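You operate a simulated robot arm through the tools that you are given. There is no shell and no other tool.

The job below is to be done with a simulated robot arm. You get a single attempt, and the scene is never put back.

Task
Bleed the test ram into the clear jar till the glass runs clear, then stop and vent the unit.
Fine: jar under the bleed spout first; hold the OUT key with the bleed knob open; shut the knob and draw the rod in before you stop. Set down upright: clear jar. Where these are worked on the way, their far stop is far enough and under half their travel is too little: bleed knob.

It is judged by the outcome, as a careful person would: the job done as asked, and still so three seconds after it is handed in. It fails if anything else is knocked over, pushed out of place, dropped, spilled or broken.

Robot
A 7-joint arm with a fingered hand, fixed in place. Base frame: the origin is at the foot of the arm, x ahead of it, y to its left, z up. Lengths are in mm, angles in rad, forces in N, time in s.
Its first joint turns from -2.897 to 2.897 rad. Payload 4 kg.
The tool frame sits at the grasp point between the pads (the TCP): z along the fingers, y along the line on which they close. The tips reach 30 mm beyond it. Largest opening 104 mm; the body of the gripper starts 35 mm behind the TCP. The gripper is a hand of 4 fingers: y runs from the thumb to the fingers, the wrist lies at [-15, -113, -190] in the tool frame, and closing takes about 1.5 s.
Orientation is that of the tool frame in the base frame, as a unit quaternion [x, y, z, w]. With the fingers straight down and the wrist toward the robot, the tool's x, y and z point along [0, 1, 0], [1, 0, 0] and [0, 0, -1] of the base frame.

Tools
- The arm moves only by the tool nudge_tool. Its argument "commands" is a list of rows, each an object (a shift or turn left out is 0, a gripper value left out holds the last) with "slide": the shift along the base's x, y, z in mm, a list of three; "dr": the turn, a rotation vector about the base's x, y, z in rad, a list of three; "gripper": the closure, from 0 (fully open) to 1 (shut). In form: [{"slide": [tx, ty, tz], "dr": [wx, wy, wz], "gripper": gripper}, ...]. A call has 1 to 20 rows; each row is the pose to reach, as a shift and turn from the pose commanded when the call began. Rows are played at 5 a second. More than 50 mm and 0.15 rad between two rows, or a gripper value outside its range, and nothing of the call is played. Where a pose cannot be reached the arm comes as near as it can. A force on the tool above 40 N (or 10 N above the force at the start of the call, whichever is more), or a blocked arm, ends the call early, and 0.2 s more pass. The fingers move at their own pace (about 153 mm/s each) and stop on an object; they squeeze with about 26 N. The grip force told is the motor's: it shows also when the fingers shut on nothing. Time passes only in rows, and 0.2 s behind the last, so rows that repeat a pose let the fingers close. The reply holds the time, the measured pose of the TCP, the force on the tool along the base axes, the opening and the grip force, in the units named above and with some noise, with the torque about the TCP (base axes, N m) and any sound that the robot's microphone picked up.
- Cameras (640 x 400 px; columns grow to the right, rows downward): "scene" is fixed at [400.1, -499.1, 1260.1]; the picture's right is [-0.94, 0.33, 0.00], its down [0.09, 0.25, -0.96] and it looks along [-0.32, -0.91, -0.26] (base axes); focal length 214 px, centre (320, 200). "wrist" rides on the gripper at [61, -92, -130] in the tool frame; the picture's right is [-0.81, 0.28, -0.52], its down [-0.53, -0.71, 0.46] and it looks along [-0.24, 0.64, 0.72] (tool axes); focal length 275 px, centre (320, 200). There is no depth. A picture from a camera that has moved, and an enlarged one, comes with that camera's place and axes in the base frame and with its lens.
- camera(camera): a new picture of that camera. The clock stands still meanwhile.
- grasp_type(shape): the hand has 4 fingers and takes this shape, open, in about a second: jaw (thumb against the fingers, like two jaws); tri (thumb and two fingers); tip (a fingertip pinch); poke (one finger out to press); point (the index stretched); flat (the hand flat); cup (the hand cupped); fist (a fist). The gripper value then closes the fingers along that shape, each until it touches; the sizes above hold for jaw. It gives what a move gives, with no picture.
- inspect(camera, box): a new picture of the part [left, top, right, bottom] of that camera's present view, enlarged. The clock stands still meanwhile.
- sign_off(): hands the job in; it is judged then, once.

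Places have to be worked out from the pictures, the camera data and where the tool is seen. Open the gripper and draw the arm clear of the work before you hand the job in, unless the task says otherwise.

The tools are called after "Request:" by a JSON object that holds its "method" and its "body". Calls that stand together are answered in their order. nudge_tool: Moves the arm, as the interface text tells. Its arguments: {"type":"object","properties":{"commands":{"type":"array","items":{"type":"object","properties":{"slide":{"type":"array","items":{"type":"number"}},"dr":{"type":"array","items":{"type":"number"}},"gripper":{"type":"number"}}}}},"required":["commands"]} The other tools are called the same way: grasp_type (shape) gives the hand a shape; camera (camera) takes a picture; inspect (camera, box) takes an enlarged picture of a part of a camera's view; sign_off () hands the job in.

At the start:

```text
clock: 0.0
tcp_pos: [475.4, -309.9, 1155.3]
tcp_rot: [0.707, 0.707, -0.001, 0.0]
wrist_force: [0.2, 0.3, 0.2]
ft_torque: [0.01, 0.02, -0.01]
finger_gap: 103.7
grasp_force: 0.1
shape: jaw
```

scene: 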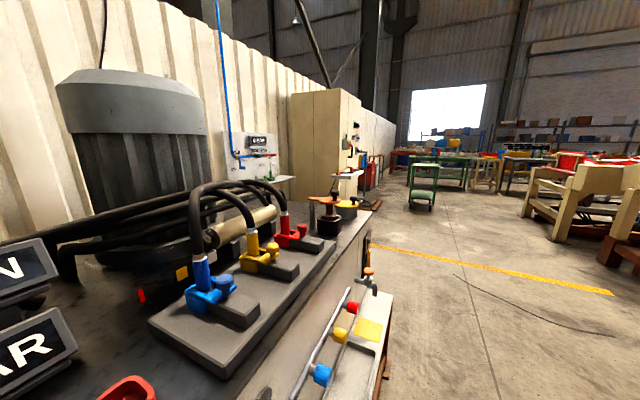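
wrist: 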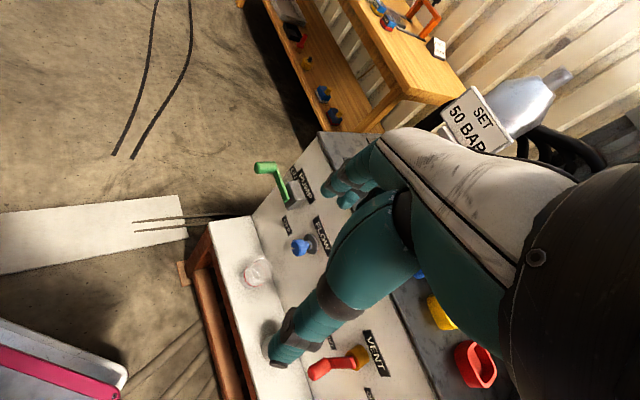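

The scene camera sees a hydraulic unit with couplings; the wrist view shows a panel with labels POWER, FLOW, VENT and a clear jar. I take enlarged pictures to make out the parts.

Request:
{"method": "inspect", "body": {"camera": "wrist", "box": [200, 120, 400, 245]}}

Request:
{"method": "inspect", "body": {"camera": "wrist", "box": [200, 240, 520, 400]}}

Request:
{"method": "inspect", "body": {"camera": "scene", "box": [0, 200, 320, 400]}}

Request:
{"method": "inspect", "body": {"camera": "scene", "box": [250, 170, 410, 400]}}

```text
3.20 times, centred on (300, 182) of wrist
camera zoom: at [383.3, -247.2, 1285.0], right [0.28, -0.81, 0.52], down [-0.71, -0.53, -0.46], along [0.64, -0.24, -0.72], focal length 881 px, centre (384, 256)
```

zoom: 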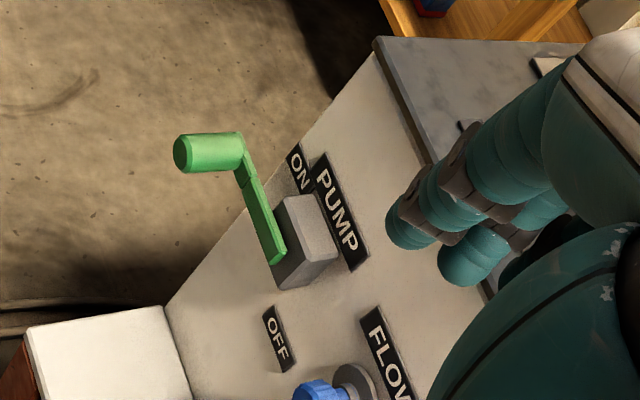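

```text
2.00 times, centred on (360, 320) of wrist
camera zoom: at [383.3, -247.2, 1285.0], right [0.28, -0.81, 0.52], down [-0.71, -0.53, -0.46], along [0.64, -0.24, -0.72], focal length 551 px, centre (240, -40)
```

zoom: 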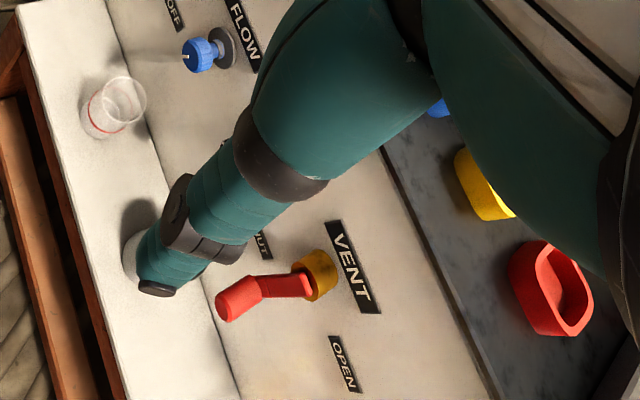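

```text
2.00 times, centred on (160, 300) of scene
camera zoom: at [400.1, -499.1, 1260.1], right [-0.94, 0.33, 0.0], down [0.09, 0.25, -0.96], along [-0.32, -0.91, -0.26], focal length 429 px, centre (640, 0)
```

zoom: 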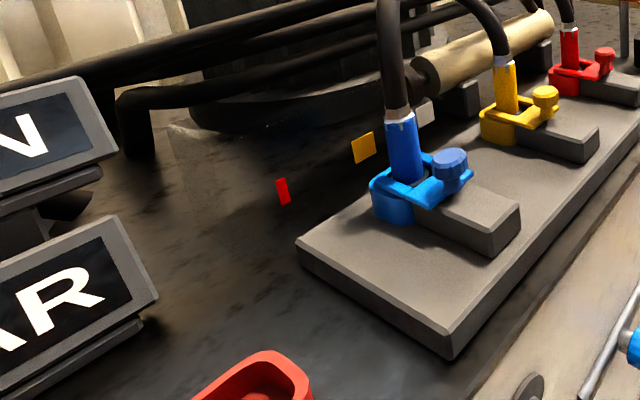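

```text
1.74 times, centred on (330, 285) of scene
camera zoom: at [400.1, -499.1, 1260.1], right [-0.94, 0.33, 0.0], down [0.09, 0.25, -0.96], along [-0.32, -0.91, -0.26], focal length 373 px, centre (303, 52)
```

zoom: 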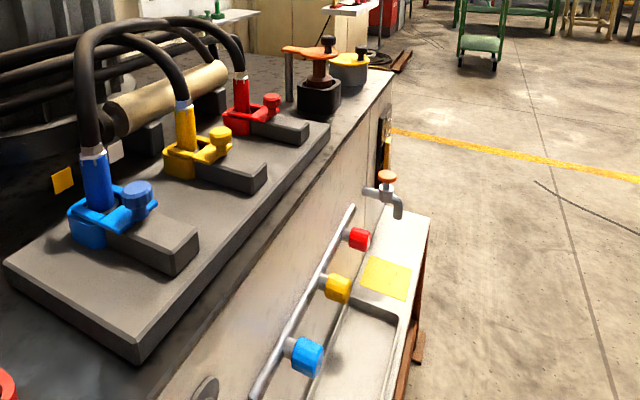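

The unit seems to stand at about 45° to the base axes, running from the front of the robot to its right. I draw back a little and turn the hand toward the unit to view it with the wrist camera.

Request:
{"method": "nudge_tool", "body": {"commands": [{"slide": [-30, 0, 10], "dr": [0, 0, -0.14]}, {"slide": [-60, 0, 20], "dr": [0, 0, -0.28]}, {"slide": [-90, 0, 30], "dr": [0, 0, -0.42]}, {"slide": [-120, 0, 40], "dr": [0, 0, -0.56]}, {"slide": [-150, 0, 50], "dr": [0, 0, -0.7]}, {"slide": [-180, 0, 60], "dr": [0, 0, -0.8]}, {"slide": [-180, 0, 60], "dr": [0, 0, -0.8]}]}}

Request:
{"method": "camera", "body": {"camera": "wrist"}}

Request:
{"method": "camera", "body": {"camera": "scene"}}

```text
clock: 1.6
tcp_pos: [294.1, -308.4, 1216.5]
tcp_rot: [0.927, 0.375, 0.0, 0.0]
wrist_force: [0.6, -0.3, 0.0]
ft_torque: [0.0, -0.05, -0.01]
finger_gap: 103.6
grasp_force: 0.0
shape: jaw
```

```text
taken
camera wrist: at [274.6, -200.1, 1346.6], right [-0.39, -0.76, 0.52], down [-0.88, 0.14, -0.46], along [0.27, -0.63, -0.72], focal length 275 px, centre (320, 200)
```

wrist: 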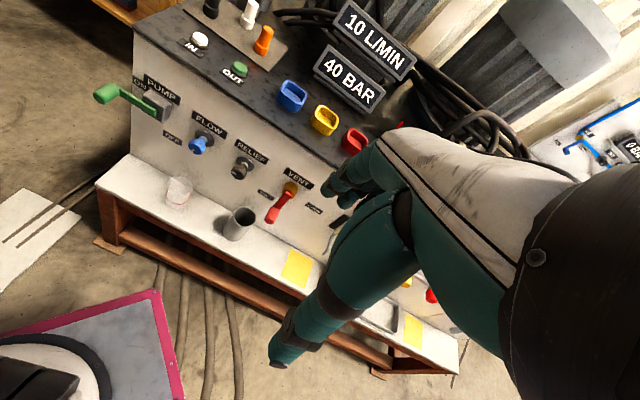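

```text
taken
```

scene: 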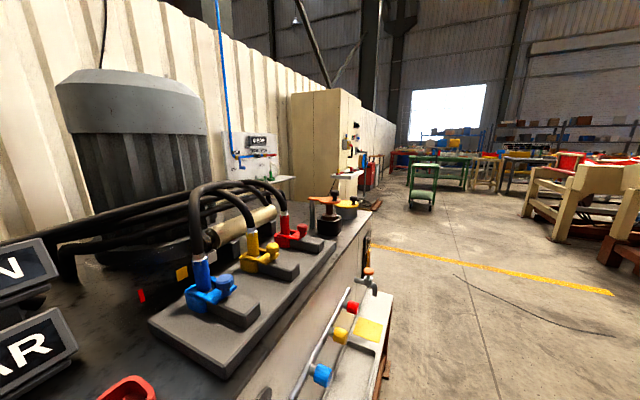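

Now the whole panel is visible. I enlarge its parts to read states.

Request:
{"method": "inspect", "body": {"camera": "wrist", "box": [80, 0, 280, 125]}}

Request:
{"method": "inspect", "body": {"camera": "wrist", "box": [80, 120, 340, 280]}}

Request:
{"method": "inspect", "body": {"camera": "wrist", "box": [240, 0, 420, 160]}}

Request:
{"method": "inspect", "body": {"camera": "wrist", "box": [360, 230, 500, 390]}}

Request:
{"method": "inspect", "body": {"camera": "wrist", "box": [500, 80, 640, 190]}}

Request:
{"method": "inspect", "body": {"camera": "scene", "box": [200, 110, 400, 260]}}

```text
3.20 times, centred on (180, 62) of wrist
camera zoom: at [274.6, -200.1, 1346.6], right [-0.39, -0.76, 0.52], down [-0.88, 0.14, -0.46], along [0.27, -0.63, -0.72], focal length 881 px, centre (768, 640)
```

zoom: 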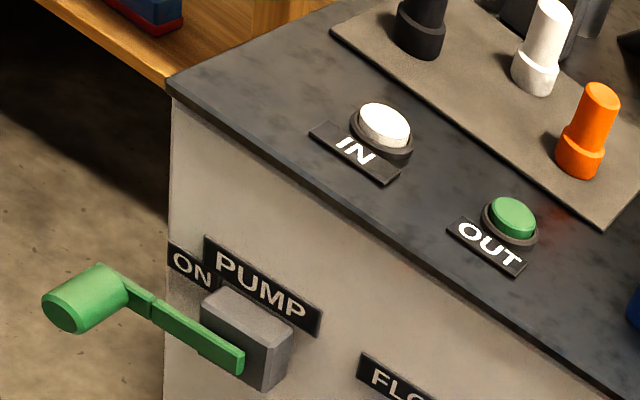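

```text
2.46 times, centred on (210, 200) of wrist
camera zoom: at [274.6, -200.1, 1346.6], right [-0.39, -0.76, 0.52], down [-0.88, 0.14, -0.46], along [0.27, -0.63, -0.72], focal length 678 px, centre (591, 200)
```

zoom: 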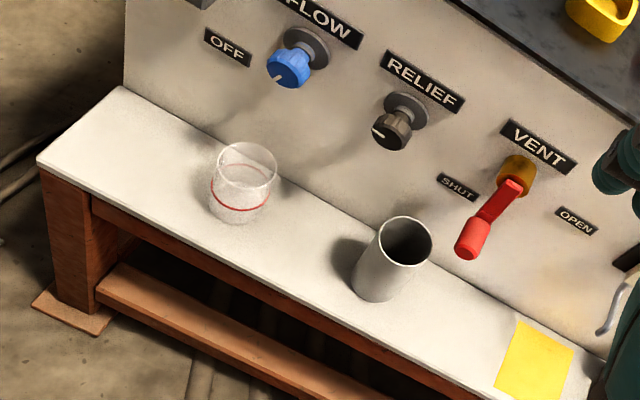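

```text
2.50 times, centred on (330, 80) of wrist
camera zoom: at [274.6, -200.1, 1346.6], right [-0.39, -0.76, 0.52], down [-0.88, 0.14, -0.46], along [0.27, -0.63, -0.72], focal length 688 px, centre (295, 500)
```

zoom: 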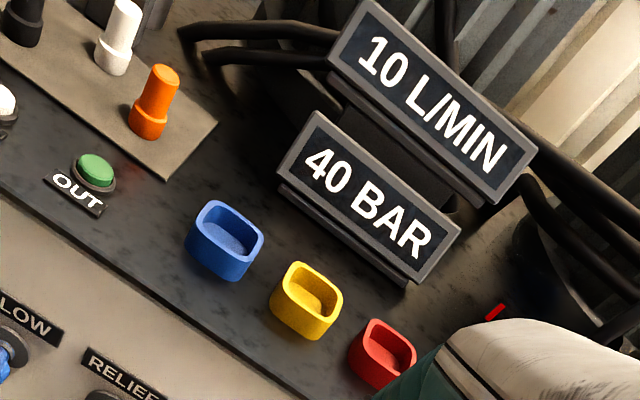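

```text
2.50 times, centred on (430, 310) of wrist
camera zoom: at [274.6, -200.1, 1346.6], right [-0.39, -0.76, 0.52], down [-0.88, 0.14, -0.46], along [0.27, -0.63, -0.72], focal length 688 px, centre (45, -75)
```

zoom: 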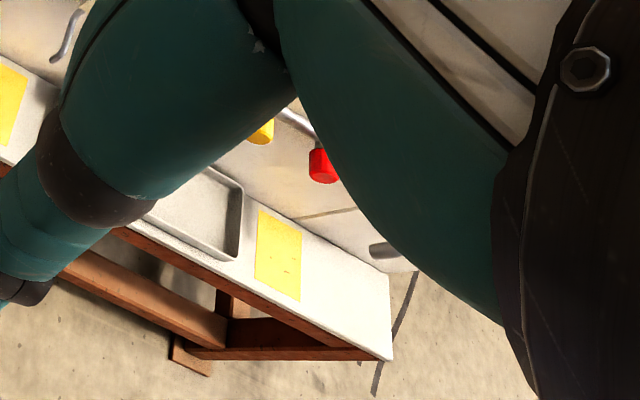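

```text
3.64 times, centred on (570, 135) of wrist
camera zoom: at [274.6, -200.1, 1346.6], right [-0.39, -0.76, 0.52], down [-0.88, 0.14, -0.46], along [0.27, -0.63, -0.72], focal length 1001 px, centre (-589, 436)
```

zoom: 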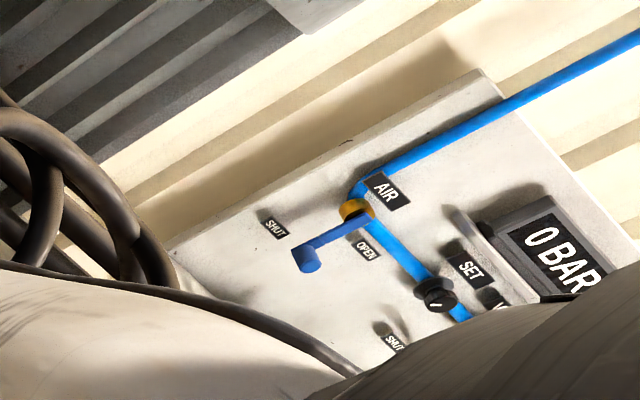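

```text
2.67 times, centred on (300, 185) of scene
camera zoom: at [400.1, -499.1, 1260.1], right [-0.94, 0.33, 0.0], down [0.09, 0.25, -0.96], along [-0.32, -0.91, -0.26], focal length 572 px, centre (373, 240)
```

zoom: 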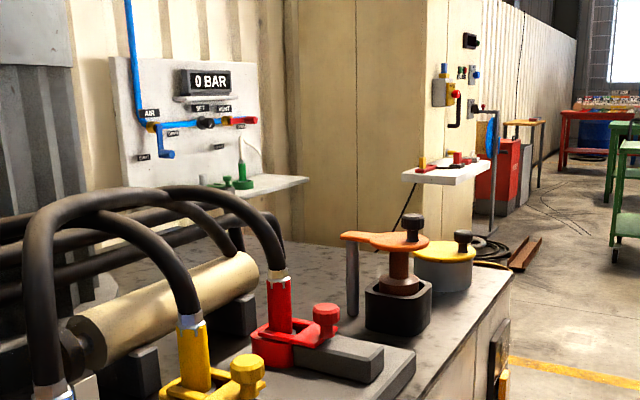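

Pump is at ON (10 L/min, 40 bar), VENT lever at SHUT, IN (white) and OUT (green) keys on top; a clear jar and a grey cup on the shelf. I move along to the right to see the ram, spout and bleed knob.

Request:
{"method": "nudge_tool", "body": {"commands": [{"slide": [-40, -15, 0], "dr": [0, 0, -0.1]}, {"slide": [-80, -30, 0], "dr": [0, 0, -0.2]}, {"slide": [-120, -45, 0], "dr": [0, 0, -0.3]}, {"slide": [-160, -60, 0], "dr": [0, 0, -0.3]}, {"slide": [-200, -75, 0], "dr": [0, 0, -0.3]}, {"slide": [-240, -90, 0], "dr": [0, 0, -0.3]}, {"slide": [-240, -90, 0], "dr": [0, 0, -0.3]}]}}

Request:
{"method": "camera", "body": {"camera": "wrist"}}

```text
clock: 3.2
tcp_pos: [56.0, -398.6, 1214.7]
tcp_rot: [0.972, 0.234, -0.001, -0.001]
wrist_force: [0.6, 1.0, -0.6]
ft_torque: [-0.01, 0.01, -0.02]
finger_gap: 103.7
grasp_force: 0.0
shape: jaw
```

```text
taken
camera wrist: at [68.6, -288.5, 1344.2], right [-0.6, -0.61, 0.52], down [-0.8, 0.39, -0.46], along [0.08, -0.68, -0.72], focal length 275 px, centre (320, 200)
```

wrist: 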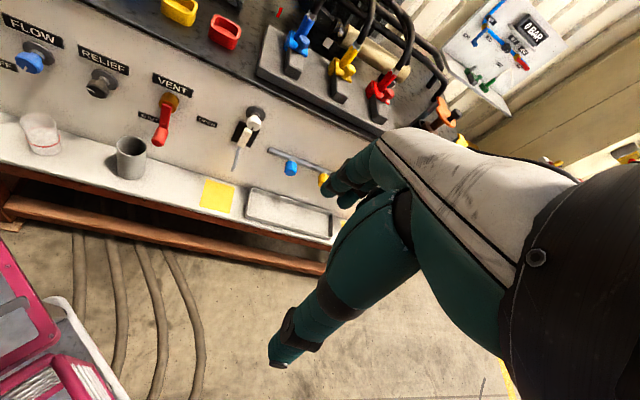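

A white knob with a thin spout sits on the panel right of VENT, above the first yellow patch—probably the bleed. I enlarge it.

Request:
{"method": "inspect", "body": {"camera": "wrist", "box": [130, 70, 330, 220]}}

Request:
{"method": "inspect", "body": {"camera": "wrist", "box": [220, 0, 480, 160]}}

Request:
{"method": "inspect", "body": {"camera": "wrist", "box": [0, 0, 160, 200]}}

```text
2.67 times, centred on (230, 145) of wrist
camera zoom: at [68.6, -288.5, 1344.2], right [-0.6, -0.61, 0.52], down [-0.8, 0.39, -0.46], along [0.08, -0.68, -0.72], focal length 734 px, centre (560, 347)
```

zoom: 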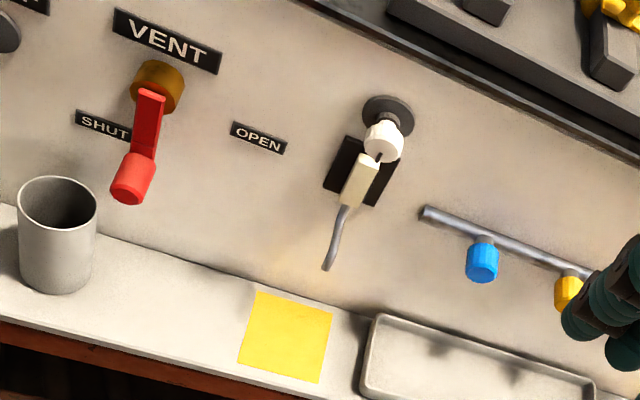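

```text
2.46 times, centred on (350, 80) of wrist
camera zoom: at [68.6, -288.5, 1344.2], right [-0.6, -0.61, 0.52], down [-0.8, 0.39, -0.46], along [0.08, -0.68, -0.72], focal length 678 px, centre (246, 495)
```

zoom: 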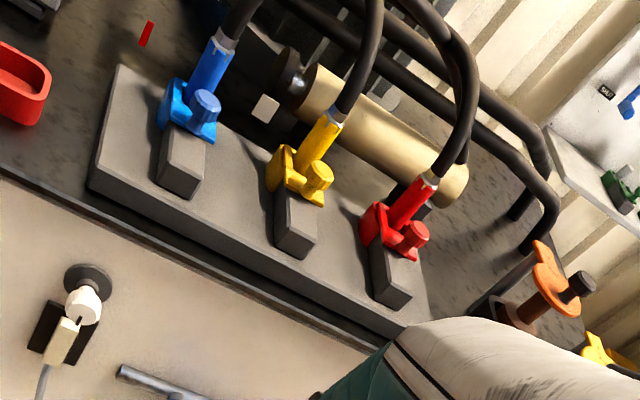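

```text
2.00 times, centred on (80, 100) of wrist
camera zoom: at [68.6, -288.5, 1344.2], right [-0.6, -0.61, 0.52], down [-0.8, 0.39, -0.46], along [0.08, -0.68, -0.72], focal length 551 px, centre (800, 400)
```

zoom: 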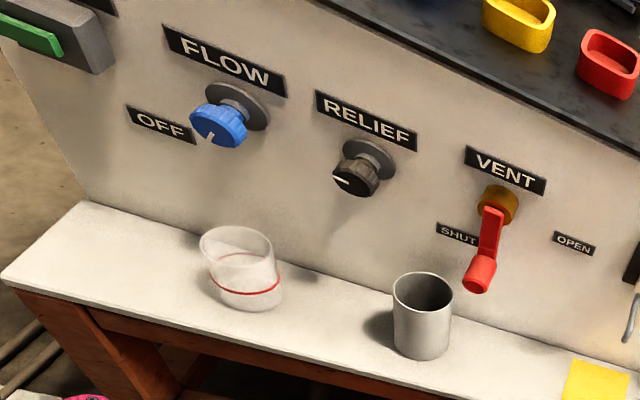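

Triangulating the two wrist views: shelf z≈517, jar at about (660,-389), grey cup (523,-526), yellow patch under the spout about (355,-702), spout tip (358,-722,656); the panel faces the robot at 45°. The jar must be slid in from the front under the spout, so I want the fingers pointing at the panel; I move to a free place first.

Request:
{"method": "nudge_tool", "body": {"commands": [{"slide": [33, 2, -15], "dr": [0, 0, 0.04]}, {"slide": [66, 4, -30], "dr": [0, 0, 0.08]}, {"slide": [100, 6, -45], "dr": [0, 0, 0.12]}, {"slide": [133, 8, -60], "dr": [0, 0, 0.16]}, {"slide": [166, 10, -75], "dr": [0, 0, 0.2]}, {"slide": [200, 12, -90], "dr": [0, 0, 0.24]}, {"slide": [233, 14, -105], "dr": [0, 0, 0.28]}, {"slide": [266, 16, -120], "dr": [0, 0, 0.315]}, {"slide": [295, 18, -150], "dr": [0, 0, 0.315]}, {"slide": [324, 20, -180], "dr": [0, 0, 0.315]}, {"slide": [324, 20, -180], "dr": [0, 0, 0.315]}]}}

Request:
{"method": "camera", "body": {"camera": "wrist"}}

```text
clock: 5.6
tcp_pos: [382.6, -402.3, 1051.4]
tcp_rot: [0.924, 0.383, 0.001, -0.001]
wrist_force: [-0.4, -0.3, 0.0]
ft_torque: [-0.01, 0.01, 0.02]
finger_gap: 103.5
grasp_force: 0.1
shape: jaw
out of reach, approached as far as the arm can: row 9, 10, 11
```

```text
taken
camera wrist: at [360.2, -293.7, 1181.7], right [-0.38, -0.77, 0.52], down [-0.88, 0.13, -0.45], along [0.28, -0.63, -0.73], focal length 275 px, centre (320, 200)
```

wrist: 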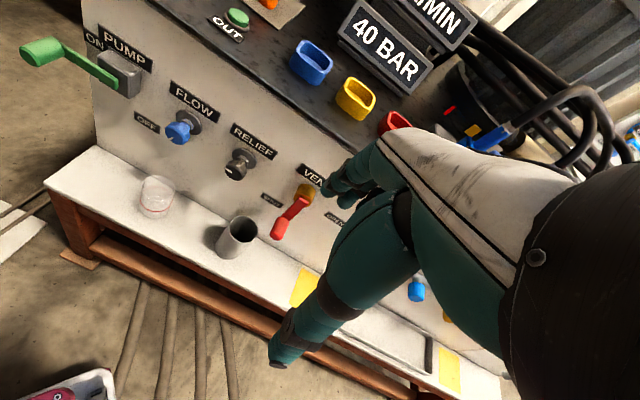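

I now turn the hand (120° about one axis) so the fingers point toward the panel with the camera above.

Request:
{"method": "nudge_tool", "body": {"commands": [{"dr": [0, -0.114, -0.081]}, {"dr": [0, -0.228, -0.161]}, {"dr": [0, -0.342, -0.242]}, {"dr": [0, -0.456, -0.322]}, {"dr": [0, -0.57, -0.403]}, {"dr": [0, -0.684, -0.484]}, {"dr": [0, -0.798, -0.564]}, {"dr": [0, -0.912, -0.645]}, {"dr": [0, -0.912, -0.645]}]}}

Request:
{"method": "camera", "body": {"camera": "wrist"}}

```text
clock: 7.6
tcp_pos: [362.2, -514.4, 1129.3]
tcp_rot: [0.901, 0.042, 0.4, 0.164]
wrist_force: [-0.2, 0.0, 0.1]
ft_torque: [0.01, -0.02, 0.01]
finger_gap: 103.8
grasp_force: 0.1
shape: jaw
out of reach, approached as far as the arm can: row 1, 2, 3, 4, 5, 6, 7, 8, 9
```

```text
taken
camera wrist: at [312.5, -380.0, 1222.3], right [-0.94, -0.29, -0.16], down [0.01, 0.44, -0.9], along [0.33, -0.85, -0.41], focal length 275 px, centre (320, 200)
```

wrist: 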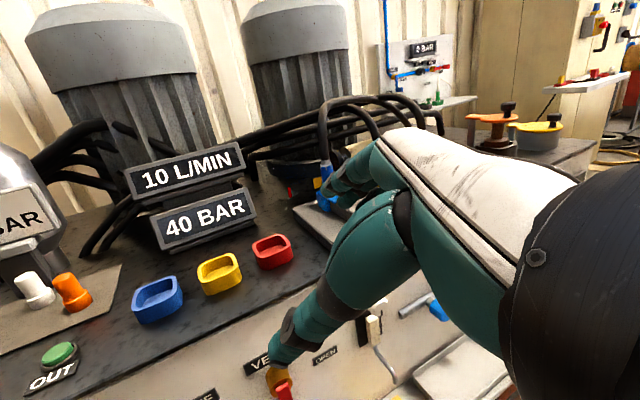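

The solver could not hold the position while turning (too near the base, it seems); the hand sits at (362,-514,1129). I test lowering in front of the panel, where the wrist is farther from the shoulder.

Request:
{"method": "nudge_tool", "body": {"commands": [{"slide": [0, 0, -40]}, {"slide": [0, 0, -80]}, {"slide": [0, 0, -120]}, {"slide": [0, 0, -160]}, {"slide": [0, 0, -160]}]}}

Request:
{"method": "camera", "body": {"camera": "scene"}}

```text
clock: 8.8
tcp_pos: [346.9, -557.1, 964.6]
tcp_rot: [0.901, 0.044, 0.399, 0.165]
wrist_force: [0.7, 0.5, -0.4]
ft_torque: [-0.01, 0.01, -0.02]
finger_gap: 103.8
grasp_force: 0.0
shape: jaw
out of reach, approached as far as the arm can: row 1, 2, 3, 4, 5
```

```text
taken
```

scene: 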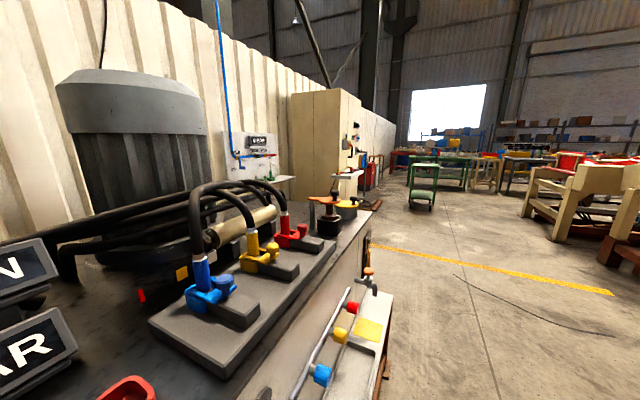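

The limit looks like a minimum wrist distance around the shoulder (z≈1100), so working lower should be fine. I lower further then check.

Request:
{"method": "nudge_tool", "body": {"commands": [{"slide": [0, 0, -45]}, {"slide": [0, 0, -90]}, {"slide": [0, 0, -135]}, {"slide": [0, 0, -180]}, {"slide": [0, 0, -215]}, {"slide": [0, 0, -215]}]}}

Request:
{"method": "camera", "body": {"camera": "wrist"}}

```text
clock: 10.2
tcp_pos: [347.1, -555.0, 744.7]
tcp_rot: [0.901, 0.043, 0.4, 0.166]
wrist_force: [0.7, -0.5, 0.2]
ft_torque: [-0.01, -0.02, -0.03]
finger_gap: 103.8
grasp_force: 0.0
shape: jaw
```

```text
taken
camera wrist: at [298.8, -422.0, 838.2], right [-0.94, -0.29, -0.16], down [0.01, 0.44, -0.9], along [0.33, -0.85, -0.41], focal length 275 px, centre (320, 200)
```

wrist: 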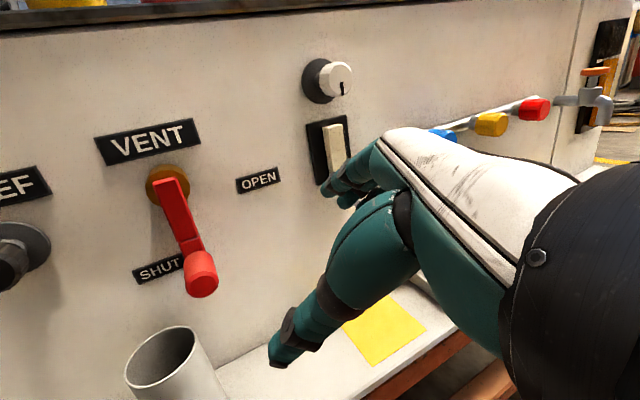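

The reach is good here. From views B and C the panel is the plane n=(x−y)/√2≈840 with the bleed knob near (411,-777,832) and VENT lever near (555,-632). I now turn fingers toward the panel and stage in front of the jar.

Request:
{"method": "nudge_tool", "body": {"commands": [{"slide": [17, 23, 0], "dr": [0.011, -0.044, -0.053]}, {"slide": [33, 47, 0], "dr": [0.022, -0.089, -0.107]}, {"slide": [50, 70, -10], "dr": [0.033, -0.133, -0.16]}, {"slide": [66, 94, -20], "dr": [0.045, -0.177, -0.213]}, {"slide": [83, 117, -30], "dr": [0.056, -0.222, -0.267]}, {"slide": [100, 141, -40], "dr": [0.067, -0.266, -0.32]}, {"slide": [116, 164, -50], "dr": [0.078, -0.311, -0.373]}, {"slide": [133, 187, -60], "dr": [0.089, -0.355, -0.427]}, {"slide": [149, 211, -70], "dr": [0.1, -0.399, -0.48]}, {"slide": [166, 234, -80], "dr": [0.112, -0.444, -0.533]}, {"slide": [182, 258, -90], "dr": [0.123, -0.488, -0.587]}, {"slide": [199, 281, -95], "dr": [0.134, -0.532, -0.64]}, {"slide": [199, 281, -95], "dr": [0.134, -0.532, -0.64]}]}}

Request:
{"method": "camera", "body": {"camera": "wrist"}}

```text
clock: 13.0
tcp_pos: [599.9, -229.4, 723.3]
tcp_rot: [0.746, -0.332, 0.533, 0.22]
wrist_force: [0.2, 0.0, 0.3]
ft_torque: [0.0, 0.0, 0.03]
finger_gap: 104.0
grasp_force: 0.0
shape: jaw
out of reach, approached as far as the arm can: row 3, 4, 5, 6, 7, 8, 9, 10, 11, 12, 13
```

```text
taken
camera wrist: at [593.9, -93.3, 827.1], right [-0.71, 0.38, -0.6], down [0.7, 0.31, -0.64], along [-0.05, -0.87, -0.49], focal length 275 px, centre (320, 200)
```

wrist: 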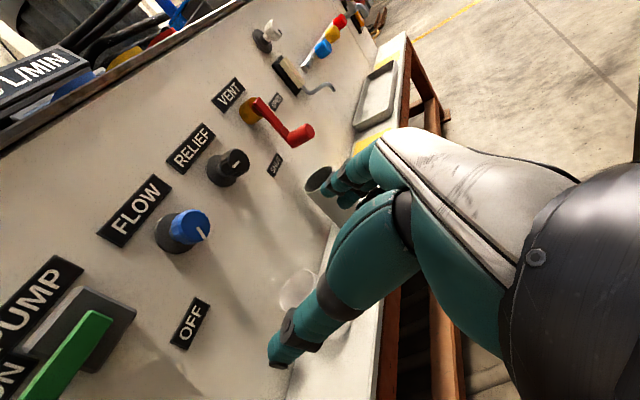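

Orientation is now as wanted (fingers to the panel, 18° down) though position was shifted to (600,-229,723). I enlarge the jar region to refine its place.

Request:
{"method": "inspect", "body": {"camera": "wrist", "box": [220, 150, 420, 400]}}

```text
1.60 times, centred on (320, 275) of wrist
camera zoom: at [593.9, -93.3, 827.1], right [-0.71, 0.38, -0.6], down [0.7, 0.31, -0.64], along [-0.05, -0.87, -0.49], focal length 440 px, centre (320, 80)
```

zoom: 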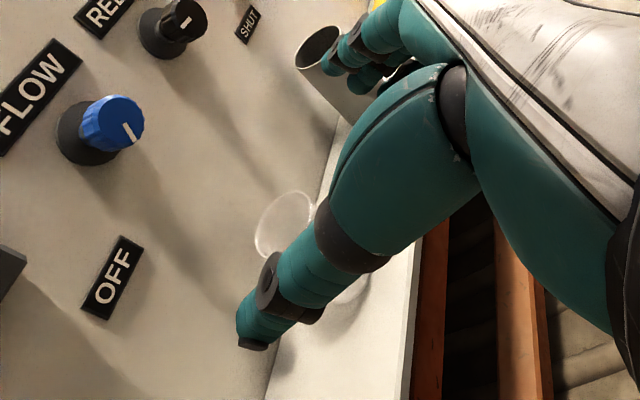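

Refined: jar rim centre ≈(685,-396,581), shelf z≈478, so jar ≈100 tall and ≈65 wide; cup at (540,-539); patch/spout at about (362,-723), spout tip z≈660. I lower to a staging pose in front of the jar.

Request:
{"method": "nudge_tool", "body": {"commands": [{"slide": [0, -27, -28]}, {"slide": [0, -54, -56]}, {"slide": [0, -81, -83]}, {"slide": [0, -81, -83]}]}}

Request:
{"method": "camera", "body": {"camera": "wrist"}}

```text
clock: 14.0
tcp_pos: [643.5, -312.7, 705.0]
tcp_rot: [0.747, -0.34, 0.528, 0.216]
wrist_force: [-0.1, -0.3, 0.8]
ft_torque: [0.04, -0.01, -0.01]
finger_gap: 104.1
grasp_force: 0.0
shape: jaw
out of reach, approached as far as the arm can: row 1, 2, 3, 4
```

```text
taken
camera wrist: at [639.9, -178.5, 810.7], right [-0.71, 0.39, -0.59], down [0.71, 0.32, -0.63], along [-0.06, -0.86, -0.5], focal length 275 px, centre (320, 200)
```

wrist: 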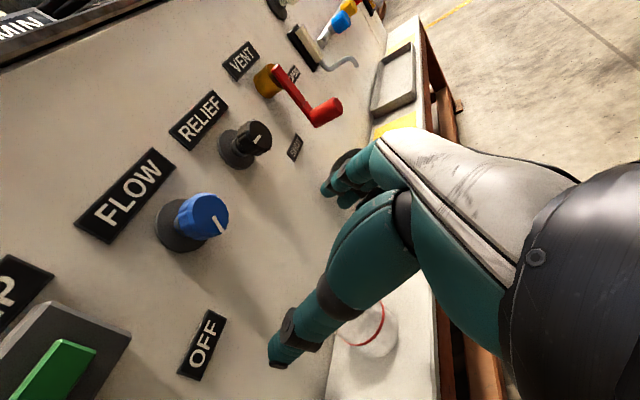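

Going lower with this flat tilt hits a limit, so I'll tilt the fingers more (40° down) and yaw the hand more radially (z azimuth −20°), which still fits the jar and the space under the spout.

Request:
{"method": "nudge_tool", "body": {"commands": [{"slide": [-10, -6, 0], "dr": [0.027, 0.051, 0.08]}, {"slide": [-20, -12, 0], "dr": [0.054, 0.103, 0.16]}, {"slide": [-30, -18, -10], "dr": [0.081, 0.154, 0.24]}, {"slide": [-40, -24, -20], "dr": [0.109, 0.206, 0.32]}, {"slide": [-50, -30, -35], "dr": [0.136, 0.257, 0.4]}, {"slide": [-58, -37, -45], "dr": [0.163, 0.309, 0.48]}, {"slide": [-58, -37, -45], "dr": [0.163, 0.309, 0.48]}]}}

Request:
{"method": "camera", "body": {"camera": "wrist"}}

```text
clock: 15.6
tcp_pos: [609.3, -357.1, 693.7]
tcp_rot: [0.891, -0.15, 0.421, 0.075]
wrist_force: [-0.3, -0.7, -0.4]
ft_torque: [0.02, 0.0, 0.01]
finger_gap: 104.0
grasp_force: 0.1
shape: jaw
out of reach, approached as far as the arm can: row 1, 2, 3, 4, 5, 6, 7
```

```text
taken
camera wrist: at [580.9, -249.3, 822.4], right [-0.95, 0.04, -0.3], down [0.25, 0.66, -0.71], along [0.17, -0.75, -0.64], focal length 275 px, centre (320, 200)
```

wrist: 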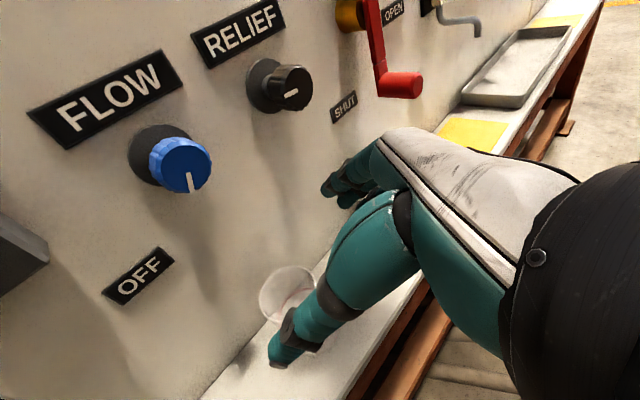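

Orientation reached, still limited when low and close. I try moving outward and down toward the jar along a straddling path, first part of the way.

Request:
{"method": "nudge_tool", "body": {"commands": [{"slide": [8, -8, -17]}, {"slide": [16, -16, -34]}, {"slide": [24, -21, -50]}, {"slide": [24, -21, -50]}]}}

Request:
{"method": "camera", "body": {"camera": "wrist"}}

```text
clock: 16.6
tcp_pos: [639.5, -381.7, 673.3]
tcp_rot: [0.891, -0.151, 0.421, 0.076]
wrist_force: [0.0, -0.3, 0.8]
ft_torque: [0.04, -0.02, 0.04]
finger_gap: 104.2
grasp_force: 0.1
shape: jaw
out of reach, approached as far as the arm can: row 1, 2, 3, 4
```

```text
taken
camera wrist: at [611.6, -273.3, 801.4], right [-0.95, 0.04, -0.3], down [0.25, 0.66, -0.71], along [0.17, -0.75, -0.64], focal length 275 px, centre (320, 200)
```

wrist: 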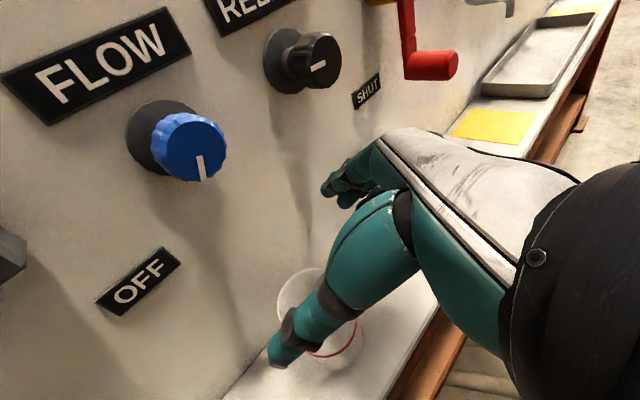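

Still limited: the hand's roll to this side seems to run a wrist joint to its stop at this azimuth. I retreat and return to tool-down with the wrist toward the robot, to test the other side.

Request:
{"method": "nudge_tool", "body": {"commands": [{"slide": [-15, 20, 35]}, {"slide": [-30, 40, 70]}, {"slide": [-40, 60, 105], "dr": [-0.034, 0.09, 0.131]}, {"slide": [-40, 62, 127], "dr": [-0.067, 0.179, 0.261]}, {"slide": [-40, 62, 127], "dr": [-0.101, 0.269, 0.392]}, {"slide": [-40, 62, 127], "dr": [-0.135, 0.358, 0.522]}, {"slide": [-40, 62, 127], "dr": [-0.168, 0.448, 0.653]}, {"slide": [-40, 62, 127], "dr": [-0.202, 0.537, 0.784]}, {"slide": [-40, 62, 127], "dr": [-0.236, 0.627, 0.914]}, {"slide": [-40, 62, 127], "dr": [-0.269, 0.716, 1.045]}, {"slide": [-40, 62, 127], "dr": [-0.303, 0.806, 1.175]}, {"slide": [-40, 62, 127], "dr": [-0.337, 0.895, 1.306]}, {"slide": [-40, 62, 127], "dr": [-0.337, 0.895, 1.306]}]}}

```text
refused: row 3 steps farther than a row can; nothing moved
```

Step size slightly too large; I resend with finer rows.

Request:
{"method": "nudge_tool", "body": {"commands": [{"slide": [-15, 20, 35]}, {"slide": [-30, 40, 70]}, {"slide": [-38, 55, 100], "dr": [-0.028, 0.074, 0.109]}, {"slide": [-40, 62, 127], "dr": [-0.056, 0.149, 0.217]}, {"slide": [-40, 62, 127], "dr": [-0.084, 0.224, 0.326]}, {"slide": [-40, 62, 127], "dr": [-0.112, 0.298, 0.435]}, {"slide": [-40, 62, 127], "dr": [-0.14, 0.373, 0.544]}, {"slide": [-40, 62, 127], "dr": [-0.168, 0.448, 0.653]}, {"slide": [-40, 62, 127], "dr": [-0.196, 0.522, 0.762]}, {"slide": [-40, 62, 127], "dr": [-0.224, 0.597, 0.871]}, {"slide": [-40, 62, 127], "dr": [-0.252, 0.671, 0.98]}, {"slide": [-40, 62, 127], "dr": [-0.28, 0.746, 1.088]}, {"slide": [-40, 62, 127], "dr": [-0.308, 0.82, 1.197]}, {"slide": [-40, 62, 127], "dr": [-0.337, 0.895, 1.306]}, {"slide": [-40, 62, 127], "dr": [-0.337, 0.895, 1.306]}]}}

Request:
{"method": "camera", "body": {"camera": "wrist"}}

```text
clock: 19.8
tcp_pos: [615.4, -330.5, 796.1]
tcp_rot: [0.86, 0.51, 0.001, -0.001]
wrist_force: [0.0, 0.4, 0.6]
ft_torque: [-0.01, 0.03, -0.01]
finger_gap: 103.8
grasp_force: 0.0
shape: jaw
out of reach, approached as far as the arm can: row 3, 4, 5, 6, 7, 8, 9, 10, 11, 12, 13, 14, 15
```

```text
taken
camera wrist: at [564.5, -232.2, 925.8], right [-0.15, -0.84, 0.52], down [-0.88, -0.13, -0.46], along [0.45, -0.52, -0.72], focal length 275 px, centre (320, 200)
```

wrist: 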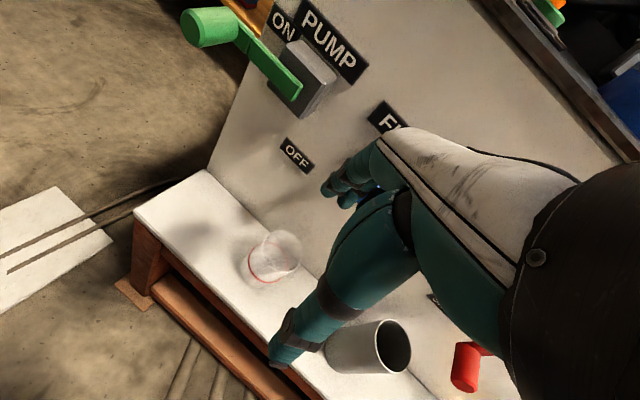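

Even tool-down is reported limited here, so it may be the arm's joint posture rather than geometry. I return toward the starting pose and test from there.

Request:
{"method": "nudge_tool", "body": {"commands": [{"slide": [-14, 2, 40], "dr": [0, 0, 0.053]}, {"slide": [-28, 4, 80], "dr": [0, 0, 0.107]}, {"slide": [-42, 6, 120], "dr": [0, 0, 0.16]}, {"slide": [-56, 8, 160], "dr": [0, 0, 0.214]}, {"slide": [-70, 10, 200], "dr": [0, 0, 0.267]}, {"slide": [-84, 12, 240], "dr": [0, 0, 0.321]}, {"slide": [-98, 14, 280], "dr": [0, 0, 0.374]}, {"slide": [-112, 16, 320], "dr": [0, 0, 0.428]}, {"slide": [-126, 18, 345], "dr": [0, 0, 0.481]}, {"slide": [-140, 20, 359], "dr": [0, 0, 0.535]}, {"slide": [-140, 20, 359], "dr": [0, 0, 0.535]}]}}

Request:
{"method": "nudge_tool", "body": {"commands": [{"slide": [0, 0, -40]}, {"slide": [0, 0, -80]}, {"slide": [0, 0, -120]}, {"slide": [0, 0, -160]}, {"slide": [0, 0, -200]}, {"slide": [0, 0, -200]}]}}

```text
clock: 22.2
tcp_pos: [478.5, -312.1, 1156.1]
tcp_rot: [0.694, 0.72, 0.001, -0.001]
wrist_force: [-0.2, -0.2, 0.6]
ft_torque: [-0.02, 0.03, -0.01]
finger_gap: 104.1
grasp_force: 0.1
shape: jaw
out of reach, approached as far as the arm can: row 1, 2, 3, 4, 5
```

```text
clock: 23.6
tcp_pos: [493.0, -345.0, 967.3]
tcp_rot: [0.694, 0.72, 0.001, 0.0]
wrist_force: [-0.4, 0.4, -0.3]
ft_torque: [0.0, 0.01, -0.01]
finger_gap: 104.3
grasp_force: 0.0
shape: jaw
out of reach, approached as far as the arm can: row 4, 5, 6
```

From the start posture tool-down is limited near the axis too: the wrist must stay roughly 600 mm from a point about (0,0,830). So I'll turn the hand farther out, then come down directly over the jar, where the wrist is far enough.

Request:
{"method": "nudge_tool", "body": {"commands": [{"slide": [15, 0, -10], "dr": [0.04, -0.055, -0.121]}, {"slide": [30, 0, -20], "dr": [0.08, -0.11, -0.242]}, {"slide": [45, 0, -30], "dr": [0.12, -0.165, -0.363]}, {"slide": [60, 0, -40], "dr": [0.16, -0.219, -0.484]}, {"slide": [75, 0, -50], "dr": [0.2, -0.274, -0.605]}, {"slide": [90, 0, -60], "dr": [0.239, -0.329, -0.726]}, {"slide": [100, 0, -70], "dr": [0.279, -0.384, -0.847]}, {"slide": [110, 0, -80], "dr": [0.319, -0.439, -0.968]}, {"slide": [117, 5, -87], "dr": [0.359, -0.494, -1.089]}, {"slide": [117, 5, -87], "dr": [0.399, -0.549, -1.21]}, {"slide": [117, 5, -87], "dr": [0.439, -0.604, -1.331]}, {"slide": [117, 5, -87], "dr": [0.479, -0.658, -1.452]}, {"slide": [117, 5, -87], "dr": [0.519, -0.713, -1.573]}, {"slide": [117, 5, -87], "dr": [0.559, -0.768, -1.694]}, {"slide": [117, 5, -87], "dr": [0.598, -0.823, -1.815]}, {"slide": [117, 5, -87], "dr": [0.598, -0.823, -1.815]}]}}

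Request:
{"method": "camera", "body": {"camera": "wrist"}}

```text
clock: 27.0
tcp_pos: [663.8, -360.1, 873.7]
tcp_rot: [0.892, -0.16, 0.416, 0.074]
wrist_force: [-0.5, 0.0, 0.3]
ft_torque: [-0.01, 0.0, -0.03]
finger_gap: 103.9
grasp_force: 0.0
shape: jaw
out of reach, approached as far as the arm can: row 1, 2, 3, 4, 5, 6, 7, 8, 9, 10, 11, 12, 13, 14, 15, 16
```

```text
taken
camera wrist: at [638.9, -252.7, 1003.7], right [-0.96, 0.06, -0.29], down [0.25, 0.67, -0.7], along [0.15, -0.74, -0.65], focal length 275 px, centre (320, 200)
```

wrist: 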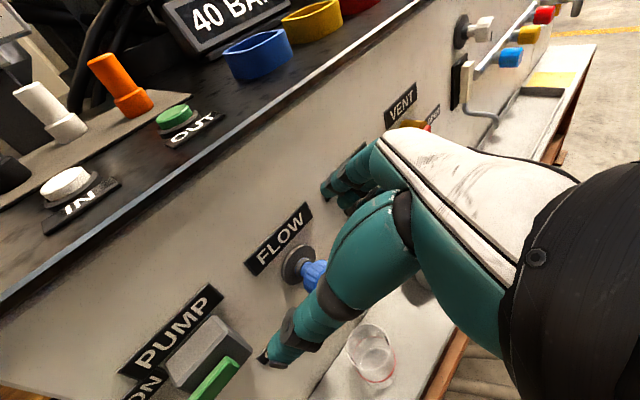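

The hand is oriented and the wrist sits right on that limit. I now descend in front of the panel toward just above the jar, keeping the hand straddling it.

Request:
{"method": "nudge_tool", "body": {"commands": [{"slide": [-3, -4, -32]}, {"slide": [-6, -8, -64]}, {"slide": [-9, -12, -94]}, {"slide": [-10, -16, -124]}, {"slide": [-12, -20, -154]}, {"slide": [-13, -23, -180]}, {"slide": [-14, -25, -204]}, {"slide": [-14, -25, -204]}]}}

Request:
{"method": "camera", "body": {"camera": "wrist"}}

```text
clock: 28.8
tcp_pos: [650.0, -383.1, 669.5]
tcp_rot: [0.892, -0.159, 0.416, 0.074]
wrist_force: [-0.4, -0.3, -1.2]
ft_torque: [-0.01, 0.04, 0.01]
finger_gap: 104.0
grasp_force: 0.2
shape: jaw
```

```text
taken
camera wrist: at [624.9, -275.6, 799.5], right [-0.96, 0.06, -0.29], down [0.25, 0.67, -0.7], along [0.15, -0.74, -0.65], focal length 275 px, centre (320, 200)
```

wrist: 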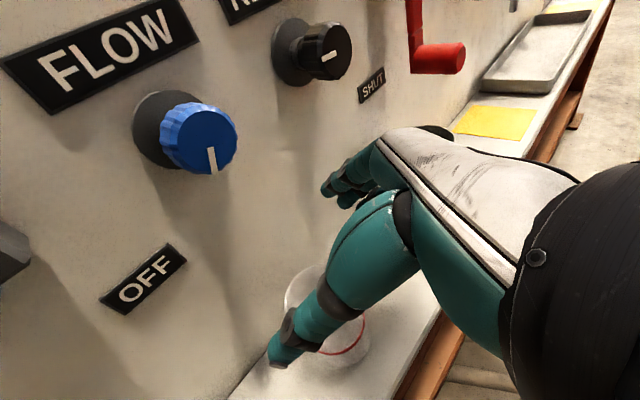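

No limit this time. I zoom to check the jar's place relative to the open hand.

Request:
{"method": "inspect", "body": {"camera": "wrist", "box": [230, 230, 430, 390]}}

```text
2.50 times, centred on (330, 310) of wrist
camera zoom: at [624.9, -275.6, 799.5], right [-0.96, 0.06, -0.29], down [0.25, 0.67, -0.7], along [0.15, -0.74, -0.65], focal length 688 px, centre (295, -75)
```

zoom: 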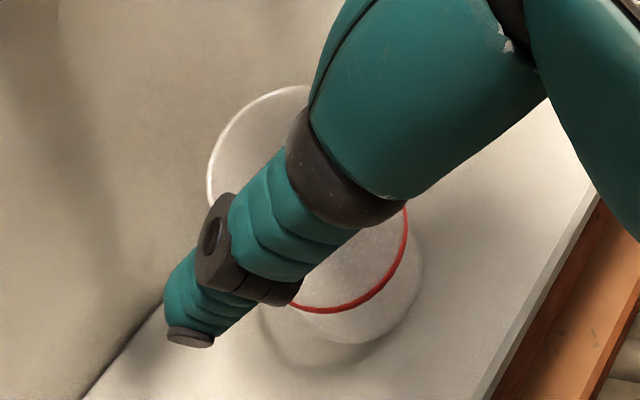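

Jar rim centre confirmed ≈(685,-398,581), radius ≈34; the hand is laterally centred within ~2 mm. I descend so that the fingers straddle it.

Request:
{"method": "nudge_tool", "body": {"commands": [{"slide": [4, -1, -20]}, {"slide": [8, -3, -40]}, {"slide": [12, -4, -60]}, {"slide": [16, -6, -80]}, {"slide": [20, -7, -99]}, {"slide": [20, -7, -99]}]}}

Request:
{"method": "camera", "body": {"camera": "wrist"}}

```text
clock: 30.2
tcp_pos: [689.9, -395.1, 647.5]
tcp_rot: [0.892, -0.159, 0.416, 0.074]
wrist_force: [0.2, -0.4, 0.8]
ft_torque: [0.04, -0.03, 0.01]
finger_gap: 104.0
grasp_force: 0.1
shape: jaw
out of reach, approached as far as the arm can: row 1, 2, 3, 4, 5, 6
```

```text
taken
camera wrist: at [664.8, -288.5, 777.1], right [-0.96, 0.06, -0.29], down [0.25, 0.67, -0.7], along [0.15, -0.74, -0.65], focal length 275 px, centre (320, 200)
```

wrist: 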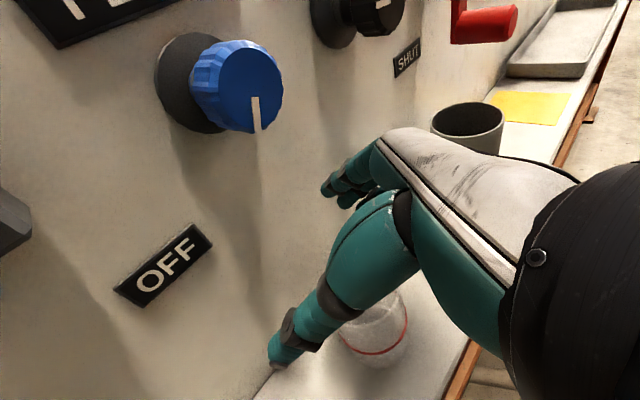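

Limited again at low height, so I want to understand the arm's posture. I raise the hand and turn it so that the wrist camera looks back at the arm.

Request:
{"method": "nudge_tool", "body": {"commands": [{"slide": [-10, 10, 47]}, {"slide": [-20, 20, 94]}, {"slide": [-35, 30, 140]}, {"slide": [-50, 37, 186]}, {"slide": [-65, 44, 232]}, {"slide": [-80, 50, 275], "dr": [0.07, 0.027, -0.122]}, {"slide": [-100, 57, 310], "dr": [0.141, 0.053, -0.244]}, {"slide": [-120, 65, 340], "dr": [0.211, 0.08, -0.367]}, {"slide": [-150, 75, 353], "dr": [0.282, 0.106, -0.489]}, {"slide": [-150, 75, 353], "dr": [0.352, 0.133, -0.611]}, {"slide": [-150, 75, 353], "dr": [0.423, 0.16, -0.733]}, {"slide": [-150, 75, 353], "dr": [0.493, 0.186, -0.855]}, {"slide": [-150, 75, 353], "dr": [0.564, 0.213, -0.977]}, {"slide": [-150, 75, 353], "dr": [0.634, 0.239, -1.1]}, {"slide": [-150, 75, 353], "dr": [0.705, 0.266, -1.222]}, {"slide": [-150, 75, 353], "dr": [0.775, 0.293, -1.344]}, {"slide": [-150, 75, 353], "dr": [0.846, 0.319, -1.466]}, {"slide": [-150, 75, 353], "dr": [0.916, 0.346, -1.588]}, {"slide": [-150, 75, 353], "dr": [0.916, 0.346, -1.588]}]}}

Request:
{"method": "camera", "body": {"camera": "wrist"}}

```text
clock: 34.2
tcp_pos: [540.1, -323.7, 996.6]
tcp_rot: [-0.514, 0.858, 0.0, -0.001]
wrist_force: [-0.1, -0.4, -0.4]
ft_torque: [0.02, 0.03, 0.0]
finger_gap: 104.0
grasp_force: 0.0
shape: jaw
out of reach, approached as far as the arm can: row 4, 5, 6, 7, 8, 9
```

```text
taken
camera wrist: at [592.0, -419.7, 1127.1], right [0.14, 0.85, 0.52], down [0.88, 0.13, -0.46], along [-0.45, 0.52, -0.73], focal length 275 px, centre (320, 200)
```

wrist: 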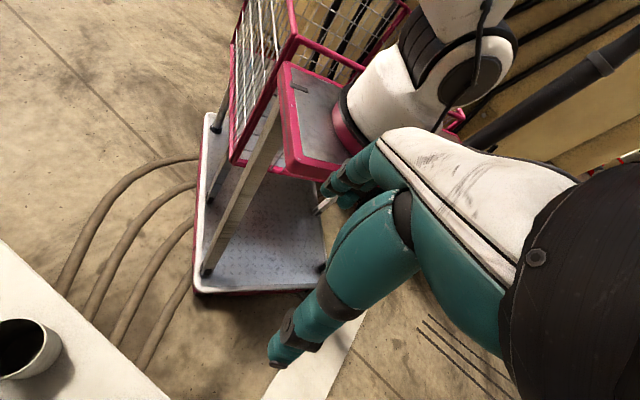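

Very informative: the arm is Panda-like on a cart, and with the hand's wrist turned inward-pointing there is no limit. So I choose an orientation with fingers pointing a bit to the right of the panel normal (azimuth −65°, 46° down), where the wrist joint should have room.

Request:
{"method": "nudge_tool", "body": {"commands": [{"slide": [11, -2, -15], "dr": [-0.089, 0.002, 0.098]}, {"slide": [22, -5, -30], "dr": [-0.177, 0.005, 0.196]}, {"slide": [33, -7, -46], "dr": [-0.266, 0.007, 0.293]}, {"slide": [44, -9, -61], "dr": [-0.355, 0.01, 0.391]}, {"slide": [55, -12, -76], "dr": [-0.443, 0.012, 0.489]}, {"slide": [67, -14, -91], "dr": [-0.532, 0.015, 0.587]}, {"slide": [78, -16, -107], "dr": [-0.62, 0.017, 0.685]}, {"slide": [89, -19, -122], "dr": [-0.709, 0.02, 0.782]}, {"slide": [100, -21, -137], "dr": [-0.798, 0.022, 0.88]}, {"slide": [100, -21, -137], "dr": [-0.798, 0.022, 0.88]}]}}

Request:
{"method": "camera", "body": {"camera": "wrist"}}

```text
clock: 36.4
tcp_pos: [641.3, -343.9, 860.3]
tcp_rot: [0.782, -0.497, 0.318, 0.202]
wrist_force: [-0.4, 0.4, 0.6]
ft_torque: [-0.01, 0.0, 0.0]
finger_gap: 103.7
grasp_force: 0.1
shape: jaw
```

```text
taken
camera wrist: at [703.9, -261.7, 995.9], right [-0.65, 0.73, -0.2], down [0.62, 0.36, -0.7], along [-0.44, -0.57, -0.69], focal length 275 px, centre (320, 200)
```

wrist: 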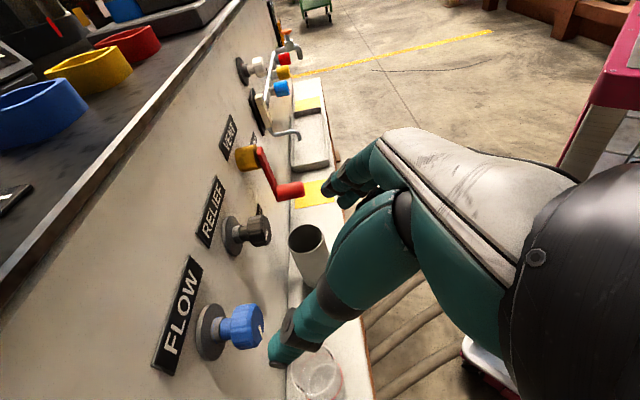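

No limit now. I descend to just above the jar.

Request:
{"method": "nudge_tool", "body": {"commands": [{"slide": [3, -4, -40]}, {"slide": [6, -8, -80]}, {"slide": [10, -13, -125]}, {"slide": [14, -18, -170]}, {"slide": [14, -18, -170]}]}}

Request:
{"method": "camera", "body": {"camera": "wrist"}}

```text
clock: 37.6
tcp_pos: [652.8, -360.5, 687.7]
tcp_rot: [0.781, -0.498, 0.319, 0.202]
wrist_force: [0.2, -0.4, -0.1]
ft_torque: [0.02, -0.03, -0.01]
finger_gap: 104.1
grasp_force: 0.0
shape: jaw
```

```text
taken
camera wrist: at [715.6, -278.8, 823.9], right [-0.65, 0.74, -0.2], down [0.62, 0.36, -0.7], along [-0.44, -0.57, -0.69], focal length 275 px, centre (320, 200)
```

wrist: 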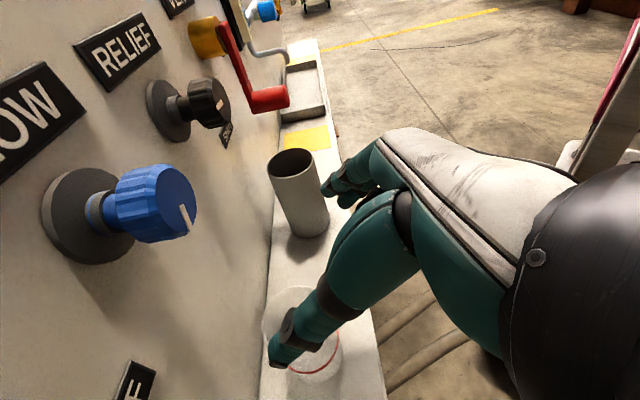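

I zoom on the jar again for a last check.

Request:
{"method": "inspect", "body": {"camera": "wrist", "box": [230, 260, 390, 400]}}

```text
2.86 times, centred on (310, 330) of wrist
camera zoom: at [715.6, -278.8, 823.9], right [-0.65, 0.74, -0.2], down [0.62, 0.36, -0.7], along [-0.44, -0.57, -0.69], focal length 786 px, centre (349, -171)
```

zoom: 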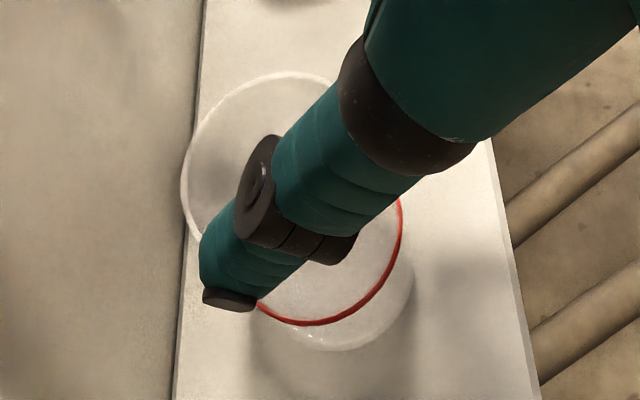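

Jar centre again ≈(686,-400). I descend with the fingers straddling it.

Request:
{"method": "nudge_tool", "body": {"commands": [{"slide": [8, -8, -19]}, {"slide": [16, -15, -38]}, {"slide": [22, -21, -58]}, {"slide": [27, -25, -78]}, {"slide": [27, -26, -98]}, {"slide": [27, -26, -118]}, {"slide": [27, -26, -118]}]}}

Request:
{"method": "camera", "body": {"camera": "wrist"}}

```text
clock: 39.2
tcp_pos: [679.7, -386.8, 610.7]
tcp_rot: [0.781, -0.498, 0.318, 0.201]
wrist_force: [0.0, 0.0, 0.3]
ft_torque: [0.02, -0.01, 0.01]
finger_gap: 103.7
grasp_force: 0.2
shape: jaw
out of reach, approached as far as the arm can: row 5, 6, 7
```

```text
taken
camera wrist: at [743.8, -305.1, 746.1], right [-0.65, 0.74, -0.2], down [0.62, 0.36, -0.7], along [-0.44, -0.57, -0.69], focal length 275 px, centre (320, 200)
```

wrist: 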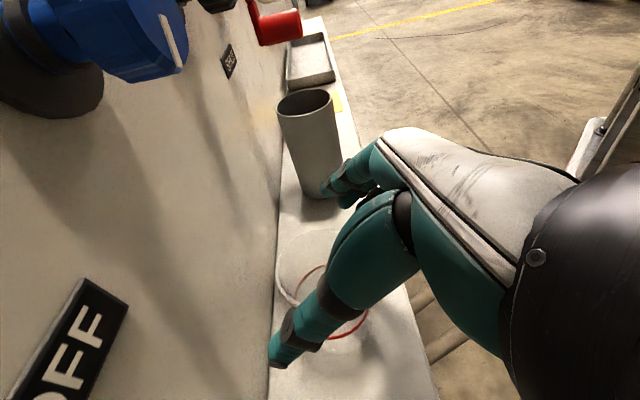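

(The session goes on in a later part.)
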